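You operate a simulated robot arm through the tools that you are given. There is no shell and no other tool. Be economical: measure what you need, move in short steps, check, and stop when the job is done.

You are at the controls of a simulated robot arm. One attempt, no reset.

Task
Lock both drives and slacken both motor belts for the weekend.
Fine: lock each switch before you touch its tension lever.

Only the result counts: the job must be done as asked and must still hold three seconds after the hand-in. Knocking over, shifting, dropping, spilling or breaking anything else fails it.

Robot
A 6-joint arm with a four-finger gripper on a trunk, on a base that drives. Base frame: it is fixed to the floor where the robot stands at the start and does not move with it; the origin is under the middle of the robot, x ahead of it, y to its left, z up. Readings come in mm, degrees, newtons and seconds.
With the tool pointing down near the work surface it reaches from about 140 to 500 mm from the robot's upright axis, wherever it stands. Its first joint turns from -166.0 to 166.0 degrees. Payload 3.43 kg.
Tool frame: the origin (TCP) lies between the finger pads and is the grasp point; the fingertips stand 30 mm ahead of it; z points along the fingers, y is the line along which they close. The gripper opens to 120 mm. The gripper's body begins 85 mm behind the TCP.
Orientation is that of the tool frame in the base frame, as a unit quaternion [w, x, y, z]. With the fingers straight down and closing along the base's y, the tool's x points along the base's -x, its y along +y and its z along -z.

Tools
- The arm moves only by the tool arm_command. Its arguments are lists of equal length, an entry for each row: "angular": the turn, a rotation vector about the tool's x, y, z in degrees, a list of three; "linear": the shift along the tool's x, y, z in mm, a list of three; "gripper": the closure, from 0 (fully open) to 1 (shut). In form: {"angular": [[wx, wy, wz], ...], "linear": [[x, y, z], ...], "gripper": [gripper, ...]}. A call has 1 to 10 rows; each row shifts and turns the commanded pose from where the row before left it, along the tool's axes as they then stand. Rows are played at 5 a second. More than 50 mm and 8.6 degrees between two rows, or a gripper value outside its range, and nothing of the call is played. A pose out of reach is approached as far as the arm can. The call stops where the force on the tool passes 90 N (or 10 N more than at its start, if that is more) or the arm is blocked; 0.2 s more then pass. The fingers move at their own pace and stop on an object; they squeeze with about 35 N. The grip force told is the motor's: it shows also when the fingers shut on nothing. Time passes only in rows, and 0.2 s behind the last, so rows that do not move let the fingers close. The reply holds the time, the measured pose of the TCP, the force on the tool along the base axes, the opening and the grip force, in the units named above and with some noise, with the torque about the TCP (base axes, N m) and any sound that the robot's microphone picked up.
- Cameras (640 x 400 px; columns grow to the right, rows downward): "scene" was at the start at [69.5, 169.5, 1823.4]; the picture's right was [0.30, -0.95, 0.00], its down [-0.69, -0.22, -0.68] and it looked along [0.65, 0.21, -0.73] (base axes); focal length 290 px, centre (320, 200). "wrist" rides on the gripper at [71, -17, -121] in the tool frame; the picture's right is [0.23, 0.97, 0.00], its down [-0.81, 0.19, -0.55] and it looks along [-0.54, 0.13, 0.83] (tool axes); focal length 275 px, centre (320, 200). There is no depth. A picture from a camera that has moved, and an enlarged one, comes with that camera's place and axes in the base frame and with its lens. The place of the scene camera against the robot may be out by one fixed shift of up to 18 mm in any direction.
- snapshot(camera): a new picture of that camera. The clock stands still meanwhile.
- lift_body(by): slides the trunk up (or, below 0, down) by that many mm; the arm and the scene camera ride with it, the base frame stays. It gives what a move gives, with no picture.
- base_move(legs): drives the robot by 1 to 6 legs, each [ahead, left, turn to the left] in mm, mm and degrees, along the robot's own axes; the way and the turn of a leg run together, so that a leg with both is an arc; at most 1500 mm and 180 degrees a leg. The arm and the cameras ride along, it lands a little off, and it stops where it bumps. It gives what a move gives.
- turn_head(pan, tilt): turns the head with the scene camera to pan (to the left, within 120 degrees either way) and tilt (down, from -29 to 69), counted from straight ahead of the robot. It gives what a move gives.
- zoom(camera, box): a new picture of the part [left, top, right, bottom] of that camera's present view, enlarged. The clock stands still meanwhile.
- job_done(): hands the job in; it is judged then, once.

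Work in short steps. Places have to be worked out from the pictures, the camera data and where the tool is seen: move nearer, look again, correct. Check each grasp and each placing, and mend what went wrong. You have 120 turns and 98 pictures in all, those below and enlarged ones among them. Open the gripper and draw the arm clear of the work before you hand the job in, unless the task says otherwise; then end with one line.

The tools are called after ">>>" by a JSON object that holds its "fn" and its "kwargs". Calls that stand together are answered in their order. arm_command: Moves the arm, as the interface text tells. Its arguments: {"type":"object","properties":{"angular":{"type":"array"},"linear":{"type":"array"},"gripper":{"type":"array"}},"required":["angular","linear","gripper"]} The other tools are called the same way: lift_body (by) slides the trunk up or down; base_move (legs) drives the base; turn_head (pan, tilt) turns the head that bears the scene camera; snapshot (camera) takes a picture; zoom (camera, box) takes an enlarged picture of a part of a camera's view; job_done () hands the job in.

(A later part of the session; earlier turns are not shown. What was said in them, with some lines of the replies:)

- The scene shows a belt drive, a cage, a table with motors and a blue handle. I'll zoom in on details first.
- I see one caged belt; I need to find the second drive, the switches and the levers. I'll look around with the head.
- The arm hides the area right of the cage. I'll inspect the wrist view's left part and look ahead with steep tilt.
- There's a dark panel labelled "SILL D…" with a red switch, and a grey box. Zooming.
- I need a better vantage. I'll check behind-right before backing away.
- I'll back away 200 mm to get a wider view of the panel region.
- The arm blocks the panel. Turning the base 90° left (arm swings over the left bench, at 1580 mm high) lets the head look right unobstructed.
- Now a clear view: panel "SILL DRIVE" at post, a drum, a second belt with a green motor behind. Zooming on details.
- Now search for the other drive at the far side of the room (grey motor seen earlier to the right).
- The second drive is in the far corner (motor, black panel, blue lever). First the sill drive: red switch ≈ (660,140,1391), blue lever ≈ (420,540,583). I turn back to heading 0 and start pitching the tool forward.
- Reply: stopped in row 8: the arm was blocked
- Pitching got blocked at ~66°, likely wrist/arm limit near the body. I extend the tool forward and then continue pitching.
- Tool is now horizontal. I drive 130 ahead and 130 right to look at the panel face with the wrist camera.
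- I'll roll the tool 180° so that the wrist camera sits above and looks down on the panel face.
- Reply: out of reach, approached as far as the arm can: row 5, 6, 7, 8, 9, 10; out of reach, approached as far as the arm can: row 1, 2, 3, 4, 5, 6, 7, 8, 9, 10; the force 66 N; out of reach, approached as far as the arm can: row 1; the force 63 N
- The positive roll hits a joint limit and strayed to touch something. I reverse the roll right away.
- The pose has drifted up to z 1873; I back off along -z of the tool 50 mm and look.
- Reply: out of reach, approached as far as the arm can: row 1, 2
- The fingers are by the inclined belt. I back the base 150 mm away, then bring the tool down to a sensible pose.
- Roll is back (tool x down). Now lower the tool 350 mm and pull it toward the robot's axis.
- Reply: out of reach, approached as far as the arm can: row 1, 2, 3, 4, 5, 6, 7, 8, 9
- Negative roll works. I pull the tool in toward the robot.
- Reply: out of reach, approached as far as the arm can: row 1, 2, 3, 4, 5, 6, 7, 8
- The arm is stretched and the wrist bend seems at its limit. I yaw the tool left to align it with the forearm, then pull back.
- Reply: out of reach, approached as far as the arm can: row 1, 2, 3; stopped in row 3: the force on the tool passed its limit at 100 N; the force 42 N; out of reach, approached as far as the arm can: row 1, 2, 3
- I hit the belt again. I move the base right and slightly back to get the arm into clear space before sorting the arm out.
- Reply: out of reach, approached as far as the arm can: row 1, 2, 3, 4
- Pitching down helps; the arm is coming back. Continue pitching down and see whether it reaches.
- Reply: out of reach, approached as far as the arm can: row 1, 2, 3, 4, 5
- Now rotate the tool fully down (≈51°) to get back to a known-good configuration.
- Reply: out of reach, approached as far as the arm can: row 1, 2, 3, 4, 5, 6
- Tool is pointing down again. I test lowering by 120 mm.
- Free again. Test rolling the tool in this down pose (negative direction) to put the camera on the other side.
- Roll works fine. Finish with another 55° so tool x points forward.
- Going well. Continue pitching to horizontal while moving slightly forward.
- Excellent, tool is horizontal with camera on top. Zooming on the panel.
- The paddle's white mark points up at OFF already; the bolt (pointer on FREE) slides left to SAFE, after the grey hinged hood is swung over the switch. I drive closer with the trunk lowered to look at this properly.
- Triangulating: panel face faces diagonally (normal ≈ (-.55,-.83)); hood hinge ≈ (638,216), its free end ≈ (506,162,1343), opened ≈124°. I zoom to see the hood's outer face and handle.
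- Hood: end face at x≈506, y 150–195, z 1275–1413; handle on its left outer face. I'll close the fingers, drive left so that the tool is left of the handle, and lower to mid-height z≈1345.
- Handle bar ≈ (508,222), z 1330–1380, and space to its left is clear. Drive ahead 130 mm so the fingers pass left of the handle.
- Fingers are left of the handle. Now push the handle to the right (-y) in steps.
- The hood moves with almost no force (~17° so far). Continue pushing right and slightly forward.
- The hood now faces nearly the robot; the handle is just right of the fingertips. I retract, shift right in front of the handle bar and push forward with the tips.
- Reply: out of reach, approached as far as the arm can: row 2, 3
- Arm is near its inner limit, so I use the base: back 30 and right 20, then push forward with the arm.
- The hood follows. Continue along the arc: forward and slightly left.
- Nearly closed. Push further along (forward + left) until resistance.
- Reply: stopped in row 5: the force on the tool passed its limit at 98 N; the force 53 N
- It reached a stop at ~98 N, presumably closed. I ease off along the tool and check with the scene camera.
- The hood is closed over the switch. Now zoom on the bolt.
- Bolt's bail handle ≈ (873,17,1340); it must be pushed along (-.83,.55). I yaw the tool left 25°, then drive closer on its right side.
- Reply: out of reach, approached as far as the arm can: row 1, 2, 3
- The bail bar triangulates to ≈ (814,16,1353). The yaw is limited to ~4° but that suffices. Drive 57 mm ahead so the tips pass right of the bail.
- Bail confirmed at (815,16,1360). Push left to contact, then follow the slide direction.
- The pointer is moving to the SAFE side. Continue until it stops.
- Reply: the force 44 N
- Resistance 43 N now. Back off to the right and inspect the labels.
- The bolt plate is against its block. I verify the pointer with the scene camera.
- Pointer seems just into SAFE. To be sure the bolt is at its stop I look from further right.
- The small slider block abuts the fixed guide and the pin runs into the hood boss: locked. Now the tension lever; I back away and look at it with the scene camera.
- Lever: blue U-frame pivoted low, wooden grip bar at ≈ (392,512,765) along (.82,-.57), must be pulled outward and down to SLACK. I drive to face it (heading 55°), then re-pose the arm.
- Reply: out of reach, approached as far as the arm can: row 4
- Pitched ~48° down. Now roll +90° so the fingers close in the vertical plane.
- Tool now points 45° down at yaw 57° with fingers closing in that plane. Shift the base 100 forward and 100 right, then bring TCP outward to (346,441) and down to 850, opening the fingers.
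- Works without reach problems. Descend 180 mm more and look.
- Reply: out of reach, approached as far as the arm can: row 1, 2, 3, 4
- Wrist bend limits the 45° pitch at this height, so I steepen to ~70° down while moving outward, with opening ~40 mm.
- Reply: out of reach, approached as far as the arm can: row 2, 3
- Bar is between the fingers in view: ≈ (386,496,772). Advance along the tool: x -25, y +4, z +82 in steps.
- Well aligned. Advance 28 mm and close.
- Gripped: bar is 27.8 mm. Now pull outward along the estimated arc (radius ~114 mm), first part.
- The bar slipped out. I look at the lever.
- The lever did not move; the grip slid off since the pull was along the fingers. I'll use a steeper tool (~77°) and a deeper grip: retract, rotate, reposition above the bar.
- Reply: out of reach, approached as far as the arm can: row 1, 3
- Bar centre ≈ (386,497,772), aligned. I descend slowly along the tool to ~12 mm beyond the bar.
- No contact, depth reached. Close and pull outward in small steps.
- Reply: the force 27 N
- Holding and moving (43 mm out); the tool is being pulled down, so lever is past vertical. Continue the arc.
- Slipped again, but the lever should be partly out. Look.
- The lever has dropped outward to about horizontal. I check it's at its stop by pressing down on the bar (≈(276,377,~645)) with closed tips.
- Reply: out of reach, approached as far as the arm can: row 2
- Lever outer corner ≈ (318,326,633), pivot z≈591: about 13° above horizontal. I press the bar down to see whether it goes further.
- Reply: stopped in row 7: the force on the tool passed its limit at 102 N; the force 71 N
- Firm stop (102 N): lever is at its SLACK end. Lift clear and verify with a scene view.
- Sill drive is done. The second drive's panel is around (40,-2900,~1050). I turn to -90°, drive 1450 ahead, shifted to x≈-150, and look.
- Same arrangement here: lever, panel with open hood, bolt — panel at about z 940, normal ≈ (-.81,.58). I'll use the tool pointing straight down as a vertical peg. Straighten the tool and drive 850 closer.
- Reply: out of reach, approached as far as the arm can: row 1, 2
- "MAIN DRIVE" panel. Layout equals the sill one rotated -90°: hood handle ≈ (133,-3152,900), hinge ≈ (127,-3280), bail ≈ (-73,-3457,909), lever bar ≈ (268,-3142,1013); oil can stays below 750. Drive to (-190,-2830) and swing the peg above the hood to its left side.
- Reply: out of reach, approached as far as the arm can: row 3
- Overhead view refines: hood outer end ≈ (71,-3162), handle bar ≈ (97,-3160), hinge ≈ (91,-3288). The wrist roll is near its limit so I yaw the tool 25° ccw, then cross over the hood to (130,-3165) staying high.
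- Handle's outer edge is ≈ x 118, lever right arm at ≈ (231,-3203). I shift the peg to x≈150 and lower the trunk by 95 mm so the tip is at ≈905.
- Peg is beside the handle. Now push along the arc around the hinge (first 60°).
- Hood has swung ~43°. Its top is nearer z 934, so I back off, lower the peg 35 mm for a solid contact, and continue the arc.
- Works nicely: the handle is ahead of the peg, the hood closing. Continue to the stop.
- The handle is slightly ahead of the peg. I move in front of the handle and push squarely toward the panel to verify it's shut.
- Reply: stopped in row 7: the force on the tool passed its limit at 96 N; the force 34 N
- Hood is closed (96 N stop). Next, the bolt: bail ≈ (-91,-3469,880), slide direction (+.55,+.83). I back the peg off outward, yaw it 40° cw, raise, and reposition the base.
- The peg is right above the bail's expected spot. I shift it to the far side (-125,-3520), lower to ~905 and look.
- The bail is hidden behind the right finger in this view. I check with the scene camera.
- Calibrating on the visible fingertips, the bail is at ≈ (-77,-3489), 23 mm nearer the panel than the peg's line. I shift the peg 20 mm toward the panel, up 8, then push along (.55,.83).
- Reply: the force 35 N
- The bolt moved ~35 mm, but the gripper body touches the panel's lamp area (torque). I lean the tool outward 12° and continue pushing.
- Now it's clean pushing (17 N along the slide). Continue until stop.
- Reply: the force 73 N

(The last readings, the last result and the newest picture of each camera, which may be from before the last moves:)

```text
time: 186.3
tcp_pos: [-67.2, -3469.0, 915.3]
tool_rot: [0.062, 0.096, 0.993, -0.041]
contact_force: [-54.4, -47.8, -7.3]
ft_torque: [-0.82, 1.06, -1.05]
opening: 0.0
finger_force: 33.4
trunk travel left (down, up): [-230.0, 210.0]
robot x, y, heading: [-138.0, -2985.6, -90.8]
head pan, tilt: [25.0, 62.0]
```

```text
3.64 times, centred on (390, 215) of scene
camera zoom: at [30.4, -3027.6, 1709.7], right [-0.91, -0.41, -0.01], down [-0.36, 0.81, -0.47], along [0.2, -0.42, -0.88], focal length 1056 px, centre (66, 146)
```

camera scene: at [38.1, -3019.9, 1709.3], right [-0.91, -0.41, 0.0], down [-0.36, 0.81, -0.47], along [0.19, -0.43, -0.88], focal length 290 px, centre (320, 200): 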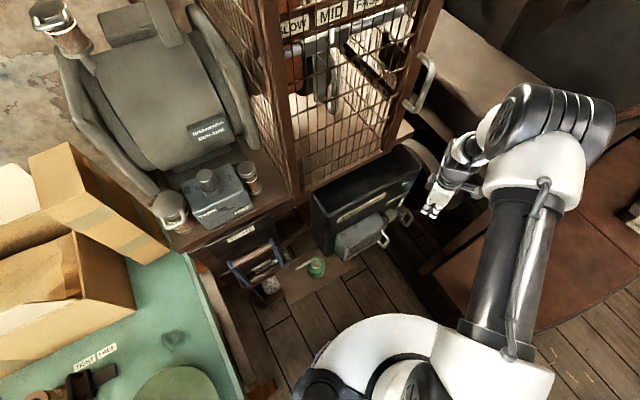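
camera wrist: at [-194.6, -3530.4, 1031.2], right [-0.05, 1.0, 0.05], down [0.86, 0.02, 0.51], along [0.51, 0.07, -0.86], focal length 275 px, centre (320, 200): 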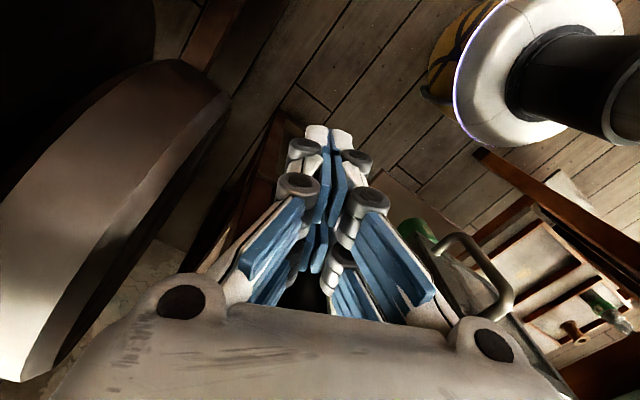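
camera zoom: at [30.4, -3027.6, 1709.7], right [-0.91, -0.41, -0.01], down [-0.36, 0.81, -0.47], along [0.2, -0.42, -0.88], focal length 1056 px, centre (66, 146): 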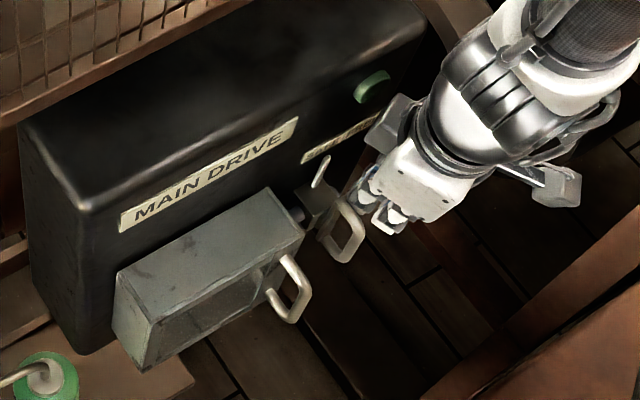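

Stopped at 72 N; pointer sits under SAFE: MAIN drive locked. Now retreat from the bolt, straighten the tool, pull in and raise before turning to the lever.

>>> {"fn": "arm_command", "kwargs": {"angular": [[0, 0, 0], [0, 0, 0], [-2.3, 5.5, 0], [-2.3, 5.5, 0]], "linear": [[11.7, -27.4, 0], [36, 15.6, 0], [0, 0, 0], [0, 0, 0]], "gripper": [1, 1, 1, 1]}}

>>> {"fn": "lift_body", "kwargs": {"by": 100}}

>>> {"fn": "arm_command", "kwargs": {"angular": [[0, 0, 0], [0, 0, 0], [0, 0, 0], [0, 0, 0]], "linear": [[11, 40, 0], [11, 40, 0], [11, 40, 0], [11, 40, 0]], "gripper": [1, 1, 1, 1]}}

>>> {"fn": "base_move", "kwargs": {"legs": [[0, 0, 55]]}}

```text
time: 187.3
tcp_pos: [-105.3, -3453.4, 908.3]
tool_rot: [-0.027, 0.088, 0.995, 0.025]
contact_force: [-0.3, 0.6, 0.0]
ft_torque: [0.0, 0.0, 0.02]
opening: 0.0
finger_force: 33.0
trunk travel left (down, up): [-230.0, 210.0]
robot x, y, heading: [-143.5, -2985.4, -91.0]
head pan, tilt: [25.0, 62.0]
```

```text
time: 188.6
tcp_pos: [-105.4, -3455.0, 1007.9]
tool_rot: [-0.027, 0.09, 0.995, 0.024]
contact_force: [0.7, -0.2, 0.3]
ft_torque: [0.01, 0.03, 0.0]
opening: 0.0
finger_force: 33.4
trunk travel left (down, up): [-330.0, 110.0]
robot x, y, heading: [-139.0, -2984.4, -90.8]
head pan, tilt: [25.0, 62.0]
```

```text
time: 189.6
tcp_pos: [-123.3, -3312.0, 1017.5]
tool_rot: [-0.042, 0.16, 0.986, 0.026]
contact_force: [0.8, -1.4, -1.0]
ft_torque: [0.06, 0.03, 0.08]
opening: 0.1
finger_force: 33.8
out of reach, approached as far as the arm can: row 3, 4
trunk travel left (down, up): [-330.0, 110.0]
robot x, y, heading: [-147.7, -2980.6, -91.1]
head pan, tilt: [25.0, 62.0]
```

```text
time: 192.5
tcp_pos: [141.5, -3156.5, 1016.2]
tool_rot: [-0.043, -0.382, 0.923, 0.005]
contact_force: [0.7, -0.7, 0.5]
ft_torque: [0.02, -0.01, -0.04]
opening: 0.1
finger_force: 33.1
trunk travel left (down, up): [-330.0, 110.0]
robot x, y, heading: [-142.1, -2984.5, -36.0]
head pan, tilt: [25.0, 62.0]
```

Facing the lever. I raise the arm 280 mm and lower the trunk by the same, to get arm geometry that allows a ~50° pitch.

>>> {"fn": "arm_command", "kwargs": {"angular": [[0, 0, 0], [0, 0, 0], [0, 0, 0], [0, 0, 0], [0, 0, 0], [0, 0, 0], [0, 0, 0]], "linear": [[0, 3, -40], [0, 3, -40], [0, 3, -40], [0, 3, -40], [0, 3, -40], [0, 3, -40], [0, 3, -40]], "gripper": [1, 1, 1, 1, 1, 1, 1]}}

>>> {"fn": "lift_body", "kwargs": {"by": -200}}

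>>> {"fn": "arm_command", "kwargs": {"angular": [[8, 0, 0], [8, 0, 0], [8, 0, 0], [8, 0, 0]], "linear": [[0, 0, 0], [0, 0, 0], [0, 0, 0], [0, 0, 0]], "gripper": [0.65, 0.65, 0.65, 0.65]}}

```text
time: 194.1
tcp_pos: [149.7, -3134.1, 1297.0]
tool_rot: [-0.043, -0.381, 0.924, 0.004]
contact_force: [-0.5, -0.3, 0.6]
ft_torque: [-0.01, -0.02, -0.01]
opening: 0.0
finger_force: 33.1
trunk travel left (down, up): [-330.0, 110.0]
robot x, y, heading: [-142.6, -2984.8, -35.7]
head pan, tilt: [25.0, 62.0]
```

```text
time: 196.3
tcp_pos: [150.2, -3135.7, 1096.3]
tool_rot: [-0.043, -0.381, 0.924, 0.004]
contact_force: [0.1, 0.5, 0.2]
ft_torque: [0.01, 0.01, 0.01]
opening: 0.2
finger_force: 33.8
trunk travel left (down, up): [-130.0, 310.0]
robot x, y, heading: [-143.4, -2985.3, -35.7]
head pan, tilt: [25.0, 62.0]
```

```text
time: 197.3
tcp_pos: [195.3, -3142.2, 1117.4]
tool_rot: [0.062, -0.378, 0.889, -0.25]
contact_force: [-0.5, 0.5, -0.3]
ft_torque: [0.0, 0.0, 0.01]
opening: 42.0
finger_force: 0.1
out of reach, approached as far as the arm can: row 3, 4
trunk travel left (down, up): [-130.0, 310.0]
robot x, y, heading: [-143.1, -2980.3, -36.2]
head pan, tilt: [25.0, 62.0]
```

Pitch 60° reached, fingers open 42. Look at the lever.

>>> {"fn": "snapshot", "kwargs": {"camera": "wrist"}}

```text
9 pictures are left
camera wrist: at [117.0, -3156.5, 1236.2], right [-0.79, 0.41, -0.46], down [0.28, 0.9, 0.32], along [0.55, 0.12, -0.83], focal length 275 px, centre (320, 200)
```

wrist: 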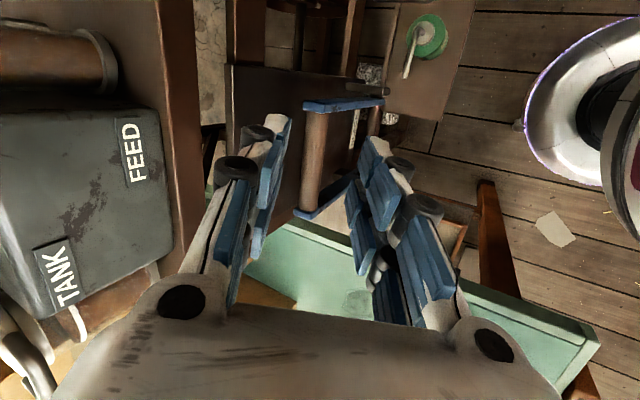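

Bar seen between the fingers: ≈ (262,-3162,1000); the table edge has ~35 mm clearance. I steepen to 68° and approach in part, then check.

>>> {"fn": "arm_command", "kwargs": {"angular": [[-8, 0, 0], [0, 0, 0], [0, 0, 0], [0, 0, 0]], "linear": [[0, 0, 0], [-13, -5, 28], [-13, -5, 28], [-13, -4, 28]], "gripper": [0.65, 0.65, 0.65, 0.65]}}

>>> {"fn": "snapshot", "kwargs": {"camera": "wrist"}}

```text
time: 198.3
tcp_pos: [250.6, -3152.2, 1041.2]
tool_rot: [0.037, -0.382, 0.904, -0.188]
contact_force: [0.1, 0.5, -0.3]
ft_torque: [0.02, 0.03, -0.02]
opening: 42.3
finger_force: 0.0
trunk travel left (down, up): [-130.0, 310.0]
robot x, y, heading: [-145.4, -2982.8, -35.6]
head pan, tilt: [25.0, 62.0]
```

```text
8 pictures are left
camera wrist: at [183.9, -3175.5, 1165.0], right [-0.82, 0.46, -0.34], down [0.33, 0.87, 0.38], along [0.47, 0.2, -0.86], focal length 275 px, centre (320, 200)
```

wrist: 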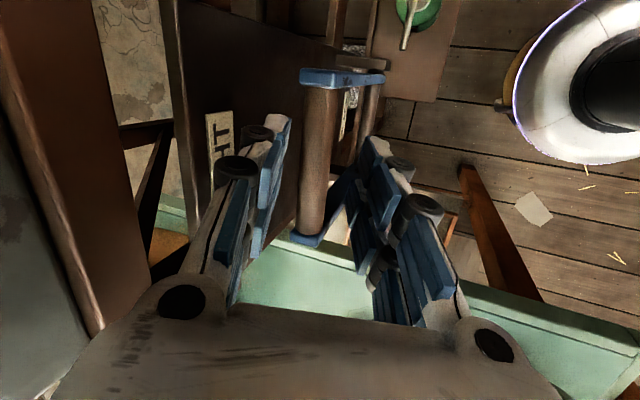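

Bar ≈ (255,-3165,1010), well centred. Advance 49 mm and close.

>>> {"fn": "arm_command", "kwargs": {"angular": [[0, 0, 0], [0, 0, 0], [0, 0, 0], [0, 0, 0], [0, 0, 0], [0, 0, 0], [0, 0, 0]], "linear": [[1, 0, 13], [1, 0, 12], [1, 0, 12], [0, 0, 12], [0, 0, 0], [0, 0, 0], [0, 0, 0]], "gripper": [0.65, 0.65, 0.65, 0.65, 1, 1, 1]}}

```text
time: 199.9
tcp_pos: [258.4, -3169.4, 996.7]
tool_rot: [0.037, -0.383, 0.904, -0.189]
contact_force: [1.3, -2.1, 5.8]
ft_torque: [-0.65, 0.28, 1.57]
opening: 26.3
finger_force: 42.4
trunk travel left (down, up): [-130.0, 310.0]
robot x, y, heading: [-140.6, -2982.3, -35.9]
head pan, tilt: [25.0, 62.0]
```

Gripped (26.3 mm). Pull outward in small steps.

>>> {"fn": "arm_command", "kwargs": {"angular": [[0, 0, 0], [0, 0, 0], [0, 0, 0], [0, 0, 0], [0, 0, 0]], "linear": [[1.4, 7.1, -3.4], [1.3, 7.2, -3], [1.3, 7.3, -2.8], [1.3, 7.3, -2.8], [1.3, 7.4, -2.4]], "gripper": [1, 1, 1, 1, 1]}}

```text
time: 201.1
tcp_pos: [224.8, -3147.4, 993.2]
tool_rot: [0.035, -0.383, 0.904, -0.185]
contact_force: [4.4, -12.3, -35.6]
ft_torque: [-0.86, 0.59, 2.03]
opening: 26.4
finger_force: 45.4
trunk travel left (down, up): [-130.0, 310.0]
robot x, y, heading: [-141.1, -2982.9, -35.9]
head pan, tilt: [25.0, 62.0]
```

Still holding; the bar pulls downward, so follow lower.

>>> {"fn": "arm_command", "kwargs": {"angular": [[0, 0, 0], [0, 0, 0], [0, 0, 0], [0, 0, 0]], "linear": [[-0.3, 1.5, 4], [0.9, 8.8, 1], [0.9, 9.1, 1.8], [0.9, 9.1, 1.8]], "gripper": [1, 1, 1, 1]}}

```text
time: 202.1
tcp_pos: [203.5, -3131.3, 980.0]
tool_rot: [0.037, -0.383, 0.904, -0.187]
contact_force: [-13.4, 0.0, 26.1]
ft_torque: [-0.77, 0.54, 2.22]
opening: 27.0
finger_force: 45.0
trunk travel left (down, up): [-130.0, 310.0]
robot x, y, heading: [-140.6, -2981.2, -36.0]
head pan, tilt: [25.0, 62.0]
```

Good, 66 mm out. Continue along the arc.

>>> {"fn": "arm_command", "kwargs": {"angular": [[0, 0, 0], [0, 0, 0], [0, 0, 0], [0, 0, 0], [0, 0, 0], [0, 0, 0]], "linear": [[1.8, 13.4, -0.9], [1.7, 14.1, 1], [1.6, 14.5, 1.9], [1.3, 14.3, 4.1], [1.1, 15, 6], [0.9, 14.5, 7.3]], "gripper": [1, 1, 1, 1, 1, 1]}}

```text
time: 203.5
tcp_pos: [190.3, -3093.7, 923.9]
tool_rot: [0.037, -0.383, 0.904, -0.187]
contact_force: [-20.8, 3.7, 21.0]
ft_torque: [-0.44, 0.08, 0.91]
opening: 26.3
finger_force: 45.1
out of reach, approached as far as the arm can: row 2, 3, 4, 5, 6
trunk travel left (down, up): [-130.0, 310.0]
robot x, y, heading: [-143.8, -2982.0, -35.8]
head pan, tilt: [25.0, 62.0]
```

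The arm is near its inner limit, but the base can back up along exactly that direction. Drive back 40, lower trunk 30, back 20.

>>> {"fn": "base_move", "kwargs": {"legs": [[-42, 0, 0]]}}

>>> {"fn": "lift_body", "kwargs": {"by": -35}}

```text
time: 204.4
tcp_pos: [166.7, -3071.4, 922.7]
tool_rot: [0.038, -0.385, 0.903, -0.187]
contact_force: [30.0, -6.7, -26.3]
ft_torque: [-0.01, 0.0, 2.49]
opening: 26.8
finger_force: 45.0
trunk travel left (down, up): [-130.0, 310.0]
robot x, y, heading: [-174.7, -2958.3, -35.7]
head pan, tilt: [25.0, 62.0]
```

```text
time: 205.2
tcp_pos: [155.5, -3067.1, 890.9]
tool_rot: [0.036, -0.385, 0.903, -0.187]
contact_force: [-30.9, 28.3, 19.1]
ft_torque: [-0.5, 0.0, 0.97]
opening: 25.9
finger_force: 44.8
trunk travel left (down, up): [-95.0, 345.0]
robot x, y, heading: [-176.5, -2957.9, -35.6]
head pan, tilt: [25.0, 62.0]
```

Following the arc well (142 out, 106 down). The sill lever ended ~155 down; continue.

>>> {"fn": "base_move", "kwargs": {"legs": [[-24, 0, 0]]}}

>>> {"fn": "lift_body", "kwargs": {"by": -25}}

>>> {"fn": "lift_body", "kwargs": {"by": -15}}

```text
time: 206.0
tcp_pos: [150.4, -3060.7, 888.8]
tool_rot: [0.043, -0.384, 0.903, -0.191]
contact_force: [30.8, -37.3, -35.5]
ft_torque: [0.73, -0.32, 1.99]
opening: 26.3
finger_force: 45.1
trunk travel left (down, up): [-95.0, 345.0]
robot x, y, heading: [-193.1, -2944.7, -35.6]
head pan, tilt: [25.0, 62.0]
```

```text
time: 206.7
tcp_pos: [141.5, -3055.8, 864.3]
tool_rot: [0.041, -0.385, 0.902, -0.191]
contact_force: [-24.2, 15.3, 1.3]
ft_torque: [-0.28, 0.0, 1.69]
opening: 26.3
finger_force: 45.1
trunk travel left (down, up): [-70.0, 370.0]
robot x, y, heading: [-193.5, -2943.4, -35.7]
head pan, tilt: [25.0, 62.0]
```

```text
time: 207.3
tcp_pos: [140.6, -3054.3, 849.4]
tool_rot: [0.039, -0.385, 0.902, -0.189]
contact_force: [-33.6, 32.0, 11.7]
ft_torque: [-0.27, -0.21, 0.64]
opening: 25.9
finger_force: 45.3
trunk travel left (down, up): [-55.0, 385.0]
robot x, y, heading: [-195.0, -2948.3, -36.0]
head pan, tilt: [25.0, 62.0]
```

>>> {"fn": "base_move", "kwargs": {"legs": [[-12, 0, 0]]}}

>>> {"fn": "lift_body", "kwargs": {"by": -15}}

>>> {"fn": "snapshot", "kwargs": {"camera": "wrist"}}

```text
time: 208.0
tcp_pos: [139.6, -3052.9, 850.6]
tool_rot: [0.044, -0.382, 0.902, -0.196]
contact_force: [1.3, -15.7, -5.3]
ft_torque: [-0.49, 0.21, 0.72]
opening: 26.1
finger_force: 45.2
trunk travel left (down, up): [-55.0, 385.0]
robot x, y, heading: [-206.8, -2935.5, -35.7]
head pan, tilt: [25.0, 62.0]
```

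```text
time: 208.7
tcp_pos: [144.2, -3053.6, 838.1]
tool_rot: [0.048, -0.381, 0.901, -0.2]
contact_force: [17.9, -12.4, 28.2]
ft_torque: [0.58, 0.42, 0.57]
opening: 25.5
finger_force: 45.0
trunk travel left (down, up): [-40.0, 400.0]
robot x, y, heading: [-202.7, -2938.7, -35.7]
head pan, tilt: [25.0, 62.0]
```

```text
7 pictures are left
camera wrist: at [74.8, -3076.6, 959.4], right [-0.81, 0.45, -0.37], down [0.31, 0.87, 0.38], along [0.49, 0.19, -0.85], focal length 275 px, centre (320, 200)
```

wrist: 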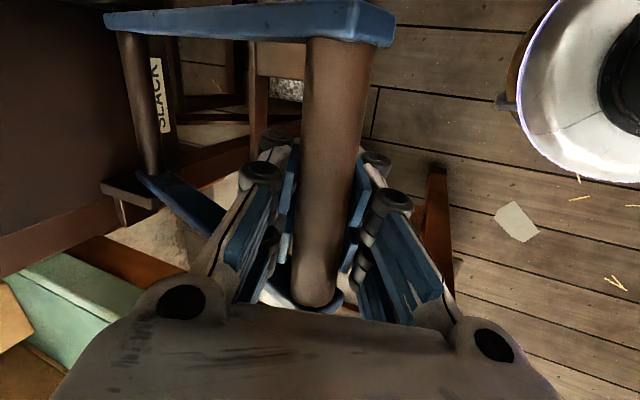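

Lever points outward, drop ≈158 mm and upward reaction 28 N. Lower 12 mm more to confirm the stop.

>>> {"fn": "lift_body", "kwargs": {"by": -14}}

```text
time: 209.3
tcp_pos: [146.5, -3054.2, 820.1]
tool_rot: [0.045, -0.381, 0.903, -0.196]
contact_force: [32.0, -25.1, -13.0]
ft_torque: [1.32, 1.3, -0.25]
opening: 21.6
finger_force: 45.3
trunk travel left (down, up): [-26.0, 414.0]
robot x, y, heading: [-204.6, -2939.4, -35.7]
head pan, tilt: [25.0, 62.0]
```

The opening changed, so the bar is sliding in the grip — lever probably at stop. Release, retract and look.

>>> {"fn": "arm_command", "kwargs": {"angular": [[0, 0, 0], [0, 0, 0], [0, 0, 0], [0, 0, 0], [0, 0, 0], [0, 0, 0], [0, 0, 0]], "linear": [[0, 0, 0], [0, 0, 0], [0, 0, -15], [0, 0, -25], [0, 0, -30], [0, 0, -30], [0, 0, 0]], "gripper": [0.5, 0.5, 0.5, 0.5, 0.5, 0.5, 0.5]}}

>>> {"fn": "snapshot", "kwargs": {"camera": "wrist"}}

```text
time: 210.9
tcp_pos: [142.2, -3021.5, 913.9]
tool_rot: [0.044, -0.382, 0.902, -0.195]
contact_force: [-0.1, -0.3, 0.8]
ft_torque: [0.03, 0.0, -0.01]
opening: 59.8
finger_force: 0.1
out of reach, approached as far as the arm can: row 4, 5, 6
trunk travel left (down, up): [-26.0, 414.0]
robot x, y, heading: [-203.6, -2933.6, -35.9]
head pan, tilt: [25.0, 62.0]
```

```text
6 pictures are left
camera wrist: at [73.5, -3043.1, 1036.8], right [-0.82, 0.45, -0.36], down [0.32, 0.87, 0.38], along [0.48, 0.19, -0.85], focal length 275 px, centre (320, 200)
```

wrist: 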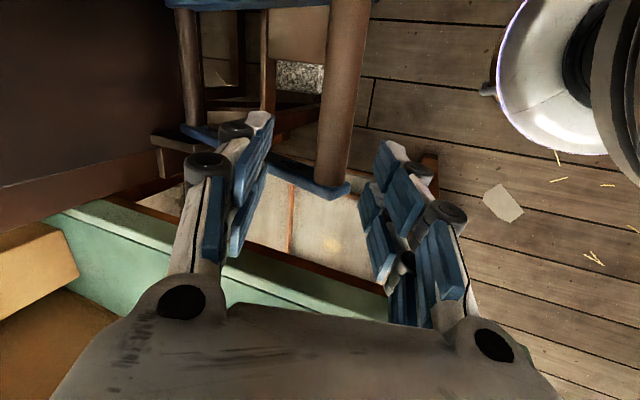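

Lever stays out; bar ≈ (133,-3052,855). I press down on it with closed tips to confirm the stop, as with the first lever.

>>> {"fn": "arm_command", "kwargs": {"angular": [[0, 0, 0], [0, 0, 0], [0, 0, 0], [0, 0, 0], [0, 0, 0], [0, 0, 0], [0, 0, 0], [0, 0, 0]], "linear": [[0, 0, -5], [0, 0, 0], [25, 0, 6], [-0.6, 3, 7.4], [-0.6, 3, 7.4], [-0.6, 3, 7.4], [-0.6, 3, 7.4], [-0.6, 3, 7.4]], "gripper": [1, 1, 1, 1, 1, 1, 1, 1]}}

>>> {"fn": "snapshot", "kwargs": {"camera": "wrist"}}

```text
time: 212.3
tcp_pos: [149.7, -3041.4, 898.9]
tool_rot: [0.049, -0.38, 0.901, -0.205]
contact_force: [-1.0, -2.8, 30.8]
ft_torque: [-0.67, 0.57, 0.04]
opening: 0.2
finger_force: 33.5
out of reach, approached as far as the arm can: row 3
trunk travel left (down, up): [-26.0, 414.0]
robot x, y, heading: [-203.3, -2944.3, -35.9]
head pan, tilt: [25.0, 62.0]
stopped in row 7: the force on the tool passed its limit at 108 N (the readings are from after the stop); the commanded pose is now the measured one
```

```text
5 pictures are left
camera wrist: at [79.2, -3062.9, 1020.3], right [-0.81, 0.45, -0.38], down [0.31, 0.88, 0.37], along [0.5, 0.18, -0.85], focal length 275 px, centre (320, 200)
```

wrist: 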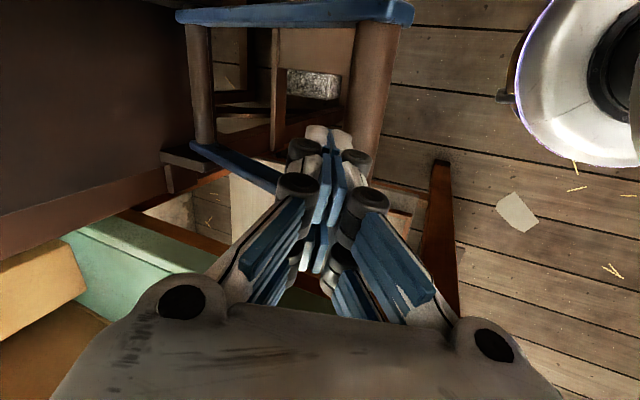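

108 N against a firm stop at the same drop as the first lever: SLACK. Retreat: lift, back away, open gripper, then check by a picture.

>>> {"fn": "arm_command", "kwargs": {"angular": [[0, 0, 0], [0, 0, 0]], "linear": [[0.6, -3, -10], [1, -5, -20]], "gripper": [1, 1]}}

>>> {"fn": "lift_body", "kwargs": {"by": 200}}

>>> {"fn": "base_move", "kwargs": {"legs": [[-200, 0, 0]]}}

>>> {"fn": "arm_command", "kwargs": {"angular": [[0, 0, 0], [0, 0, 0], [0, 0, 0], [0, 0, 0]], "linear": [[0, 0, 0], [0, 0, 0], [0, 0, 0], [0, 0, 0]], "gripper": [0, 0, 0, 0]}}

>>> {"fn": "turn_head", "kwargs": {"pan": 10, "tilt": 48}}

>>> {"fn": "snapshot", "kwargs": {"camera": "scene"}}

```text
time: 212.9
tcp_pos: [144.5, -3035.7, 926.6]
tool_rot: [0.048, -0.382, 0.901, -0.202]
contact_force: [-0.2, 0.3, 0.8]
ft_torque: [-0.02, 0.03, -0.04]
opening: 0.0
finger_force: 33.1
trunk travel left (down, up): [-26.0, 414.0]
robot x, y, heading: [-205.6, -2936.3, -35.9]
head pan, tilt: [25.0, 62.0]
```

```text
time: 215.1
tcp_pos: [144.6, -3035.5, 1128.6]
tool_rot: [0.047, -0.382, 0.901, -0.202]
contact_force: [1.0, -0.5, 0.0]
ft_torque: [-0.04, 0.0, 0.0]
opening: 0.0
finger_force: 33.7
trunk travel left (down, up): [-226.0, 214.0]
robot x, y, heading: [-203.4, -2936.0, -35.5]
head pan, tilt: [25.0, 62.0]
```

```text
time: 216.7
tcp_pos: [-18.2, -2918.4, 1127.8]
tool_rot: [0.049, -0.381, 0.901, -0.202]
contact_force: [-0.7, 0.6, 0.5]
ft_torque: [0.01, -0.05, -0.03]
opening: 0.0
finger_force: 33.4
trunk travel left (down, up): [-226.0, 214.0]
robot x, y, heading: [-365.1, -2820.4, -35.7]
head pan, tilt: [25.0, 62.0]
```

```text
time: 217.7
tcp_pos: [-16.6, -2919.3, 1127.8]
tool_rot: [0.048, -0.381, 0.901, -0.202]
contact_force: [0.9, -0.5, -0.4]
ft_torque: [0.01, 0.03, 0.03]
opening: 74.0
finger_force: 0.1
trunk travel left (down, up): [-226.0, 214.0]
robot x, y, heading: [-367.0, -2821.0, -35.8]
head pan, tilt: [25.0, 62.0]
```

```text
time: 218.5
tcp_pos: [-17.8, -2919.0, 1126.7]
tool_rot: [0.049, -0.381, 0.901, -0.203]
contact_force: [-0.3, -0.4, 1.0]
ft_torque: [-0.03, -0.01, -0.01]
opening: 119.9
finger_force: 0.0
trunk travel left (down, up): [-226.0, 214.0]
robot x, y, heading: [-368.0, -2821.1, -35.7]
head pan, tilt: [10.0, 48.0]
```

```text
4 pictures are left
camera scene: at [-216.6, -2725.6, 1722.7], right [-0.43, -0.9, 0.0], down [-0.67, 0.32, -0.67], along [0.6, -0.29, -0.74], focal length 290 px, centre (320, 200)
```

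scene: 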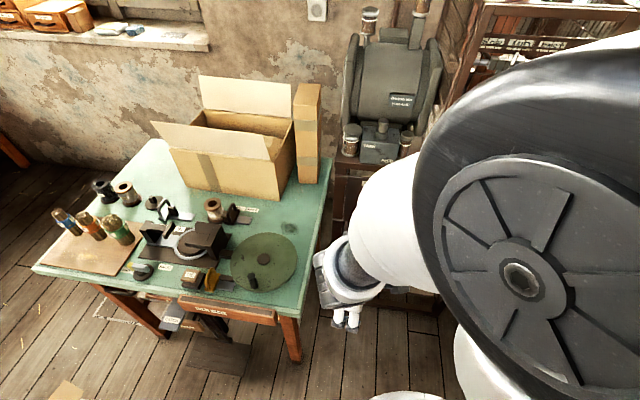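

Own arm blocks the view. I turn the base 40° right and use the wrist camera for a final check.

>>> {"fn": "base_move", "kwargs": {"legs": [[0, 0, -40]]}}

>>> {"fn": "snapshot", "kwargs": {"camera": "wrist"}}

>>> {"fn": "turn_head", "kwargs": {"pan": 50, "tilt": 45}}

>>> {"fn": "snapshot", "kwargs": {"camera": "scene"}}

```text
time: 220.7
tcp_pos: [-161.3, -3121.4, 1127.2]
tool_rot: [-0.024, -0.049, 0.977, -0.206]
contact_force: [0.1, 0.6, 0.5]
ft_torque: [-0.02, 0.01, -0.01]
opening: 120.1
finger_force: 0.0
trunk travel left (down, up): [-226.0, 214.0]
robot x, y, heading: [-361.0, -2820.6, -75.7]
head pan, tilt: [10.0, 48.0]
```

```text
3 pictures are left
camera wrist: at [-230.0, -3094.1, 1249.7], right [-0.33, 0.87, -0.37], down [0.8, 0.47, 0.37], along [0.5, -0.18, -0.85], focal length 275 px, centre (320, 200)
```

wrist: 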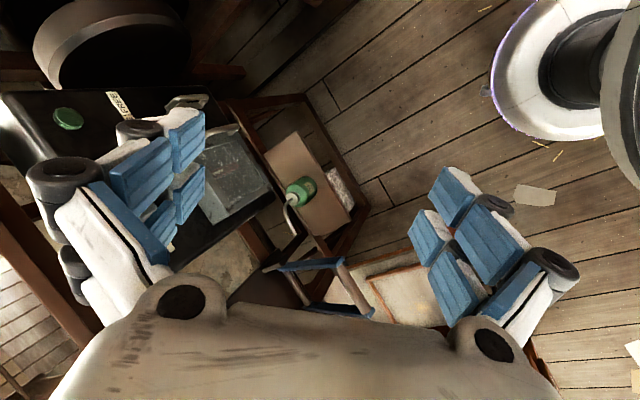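

```text
time: 221.8
tcp_pos: [-161.6, -3121.8, 1127.5]
tool_rot: [-0.024, -0.05, 0.977, -0.206]
contact_force: [1.0, 0.9, 0.8]
ft_torque: [0.02, -0.02, 0.03]
opening: 120.1
finger_force: 0.1
trunk travel left (down, up): [-226.0, 214.0]
robot x, y, heading: [-366.8, -2821.9, -75.8]
head pan, tilt: [50.0, 45.0]
```

```text
2 pictures are left
camera scene: at [-149.3, -2798.7, 1727.0], right [-0.44, -0.9, 0.0], down [-0.64, 0.31, -0.71], along [0.64, -0.31, -0.71], focal length 290 px, centre (320, 200)
```

scene: 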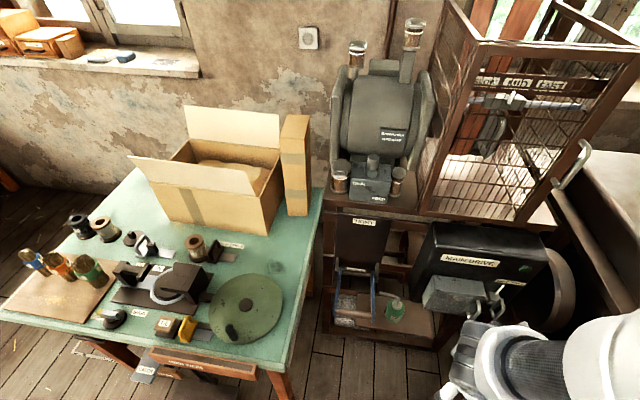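

The lever is out, the hood shut, the oil can upright. One last zoom on the bolt and lever.

>>> {"fn": "zoom", "kwargs": {"camera": "scene", "box": [320, 200, 560, 350]}}

```text
2.67 times, centred on (440, 275) of scene
camera zoom: at [-149.3, -2798.7, 1727.0], right [-0.44, -0.9, 0.0], down [-0.64, 0.31, -0.71], along [0.64, -0.31, -0.71], focal length 774 px, centre (0, 0)
```

zoom: 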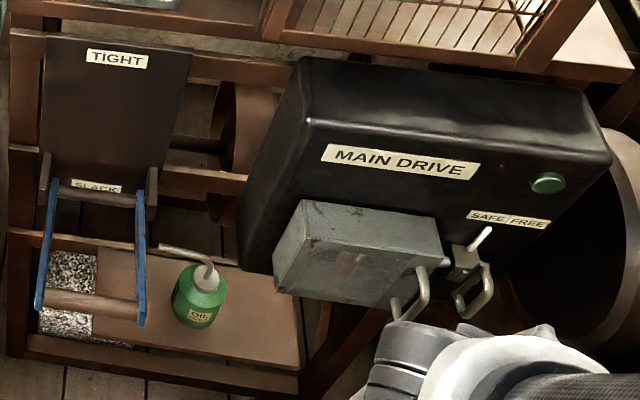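

Main drive: hood shut, pointer under SAFE, lever down at SLACK, oil can undisturbed; the sill drive was left in the same state. The gripper is open and the arm is clear, so I hand in.

>>> {"fn": "job_done", "kwargs": {}}

```text
The job is handed in.
```

Both drives are locked: each switch is at OFF, its hood is shut and its bolt is at SAFE. I locked each one before touching its tension lever, and both levers are now at their SLACK stops. I didn't get a clear last look at the sill lever; it went down against a firm stop at about 100 N. While setting up, the gripper bumped the sill belt a few times, once at about 100 N; I saw no damage.
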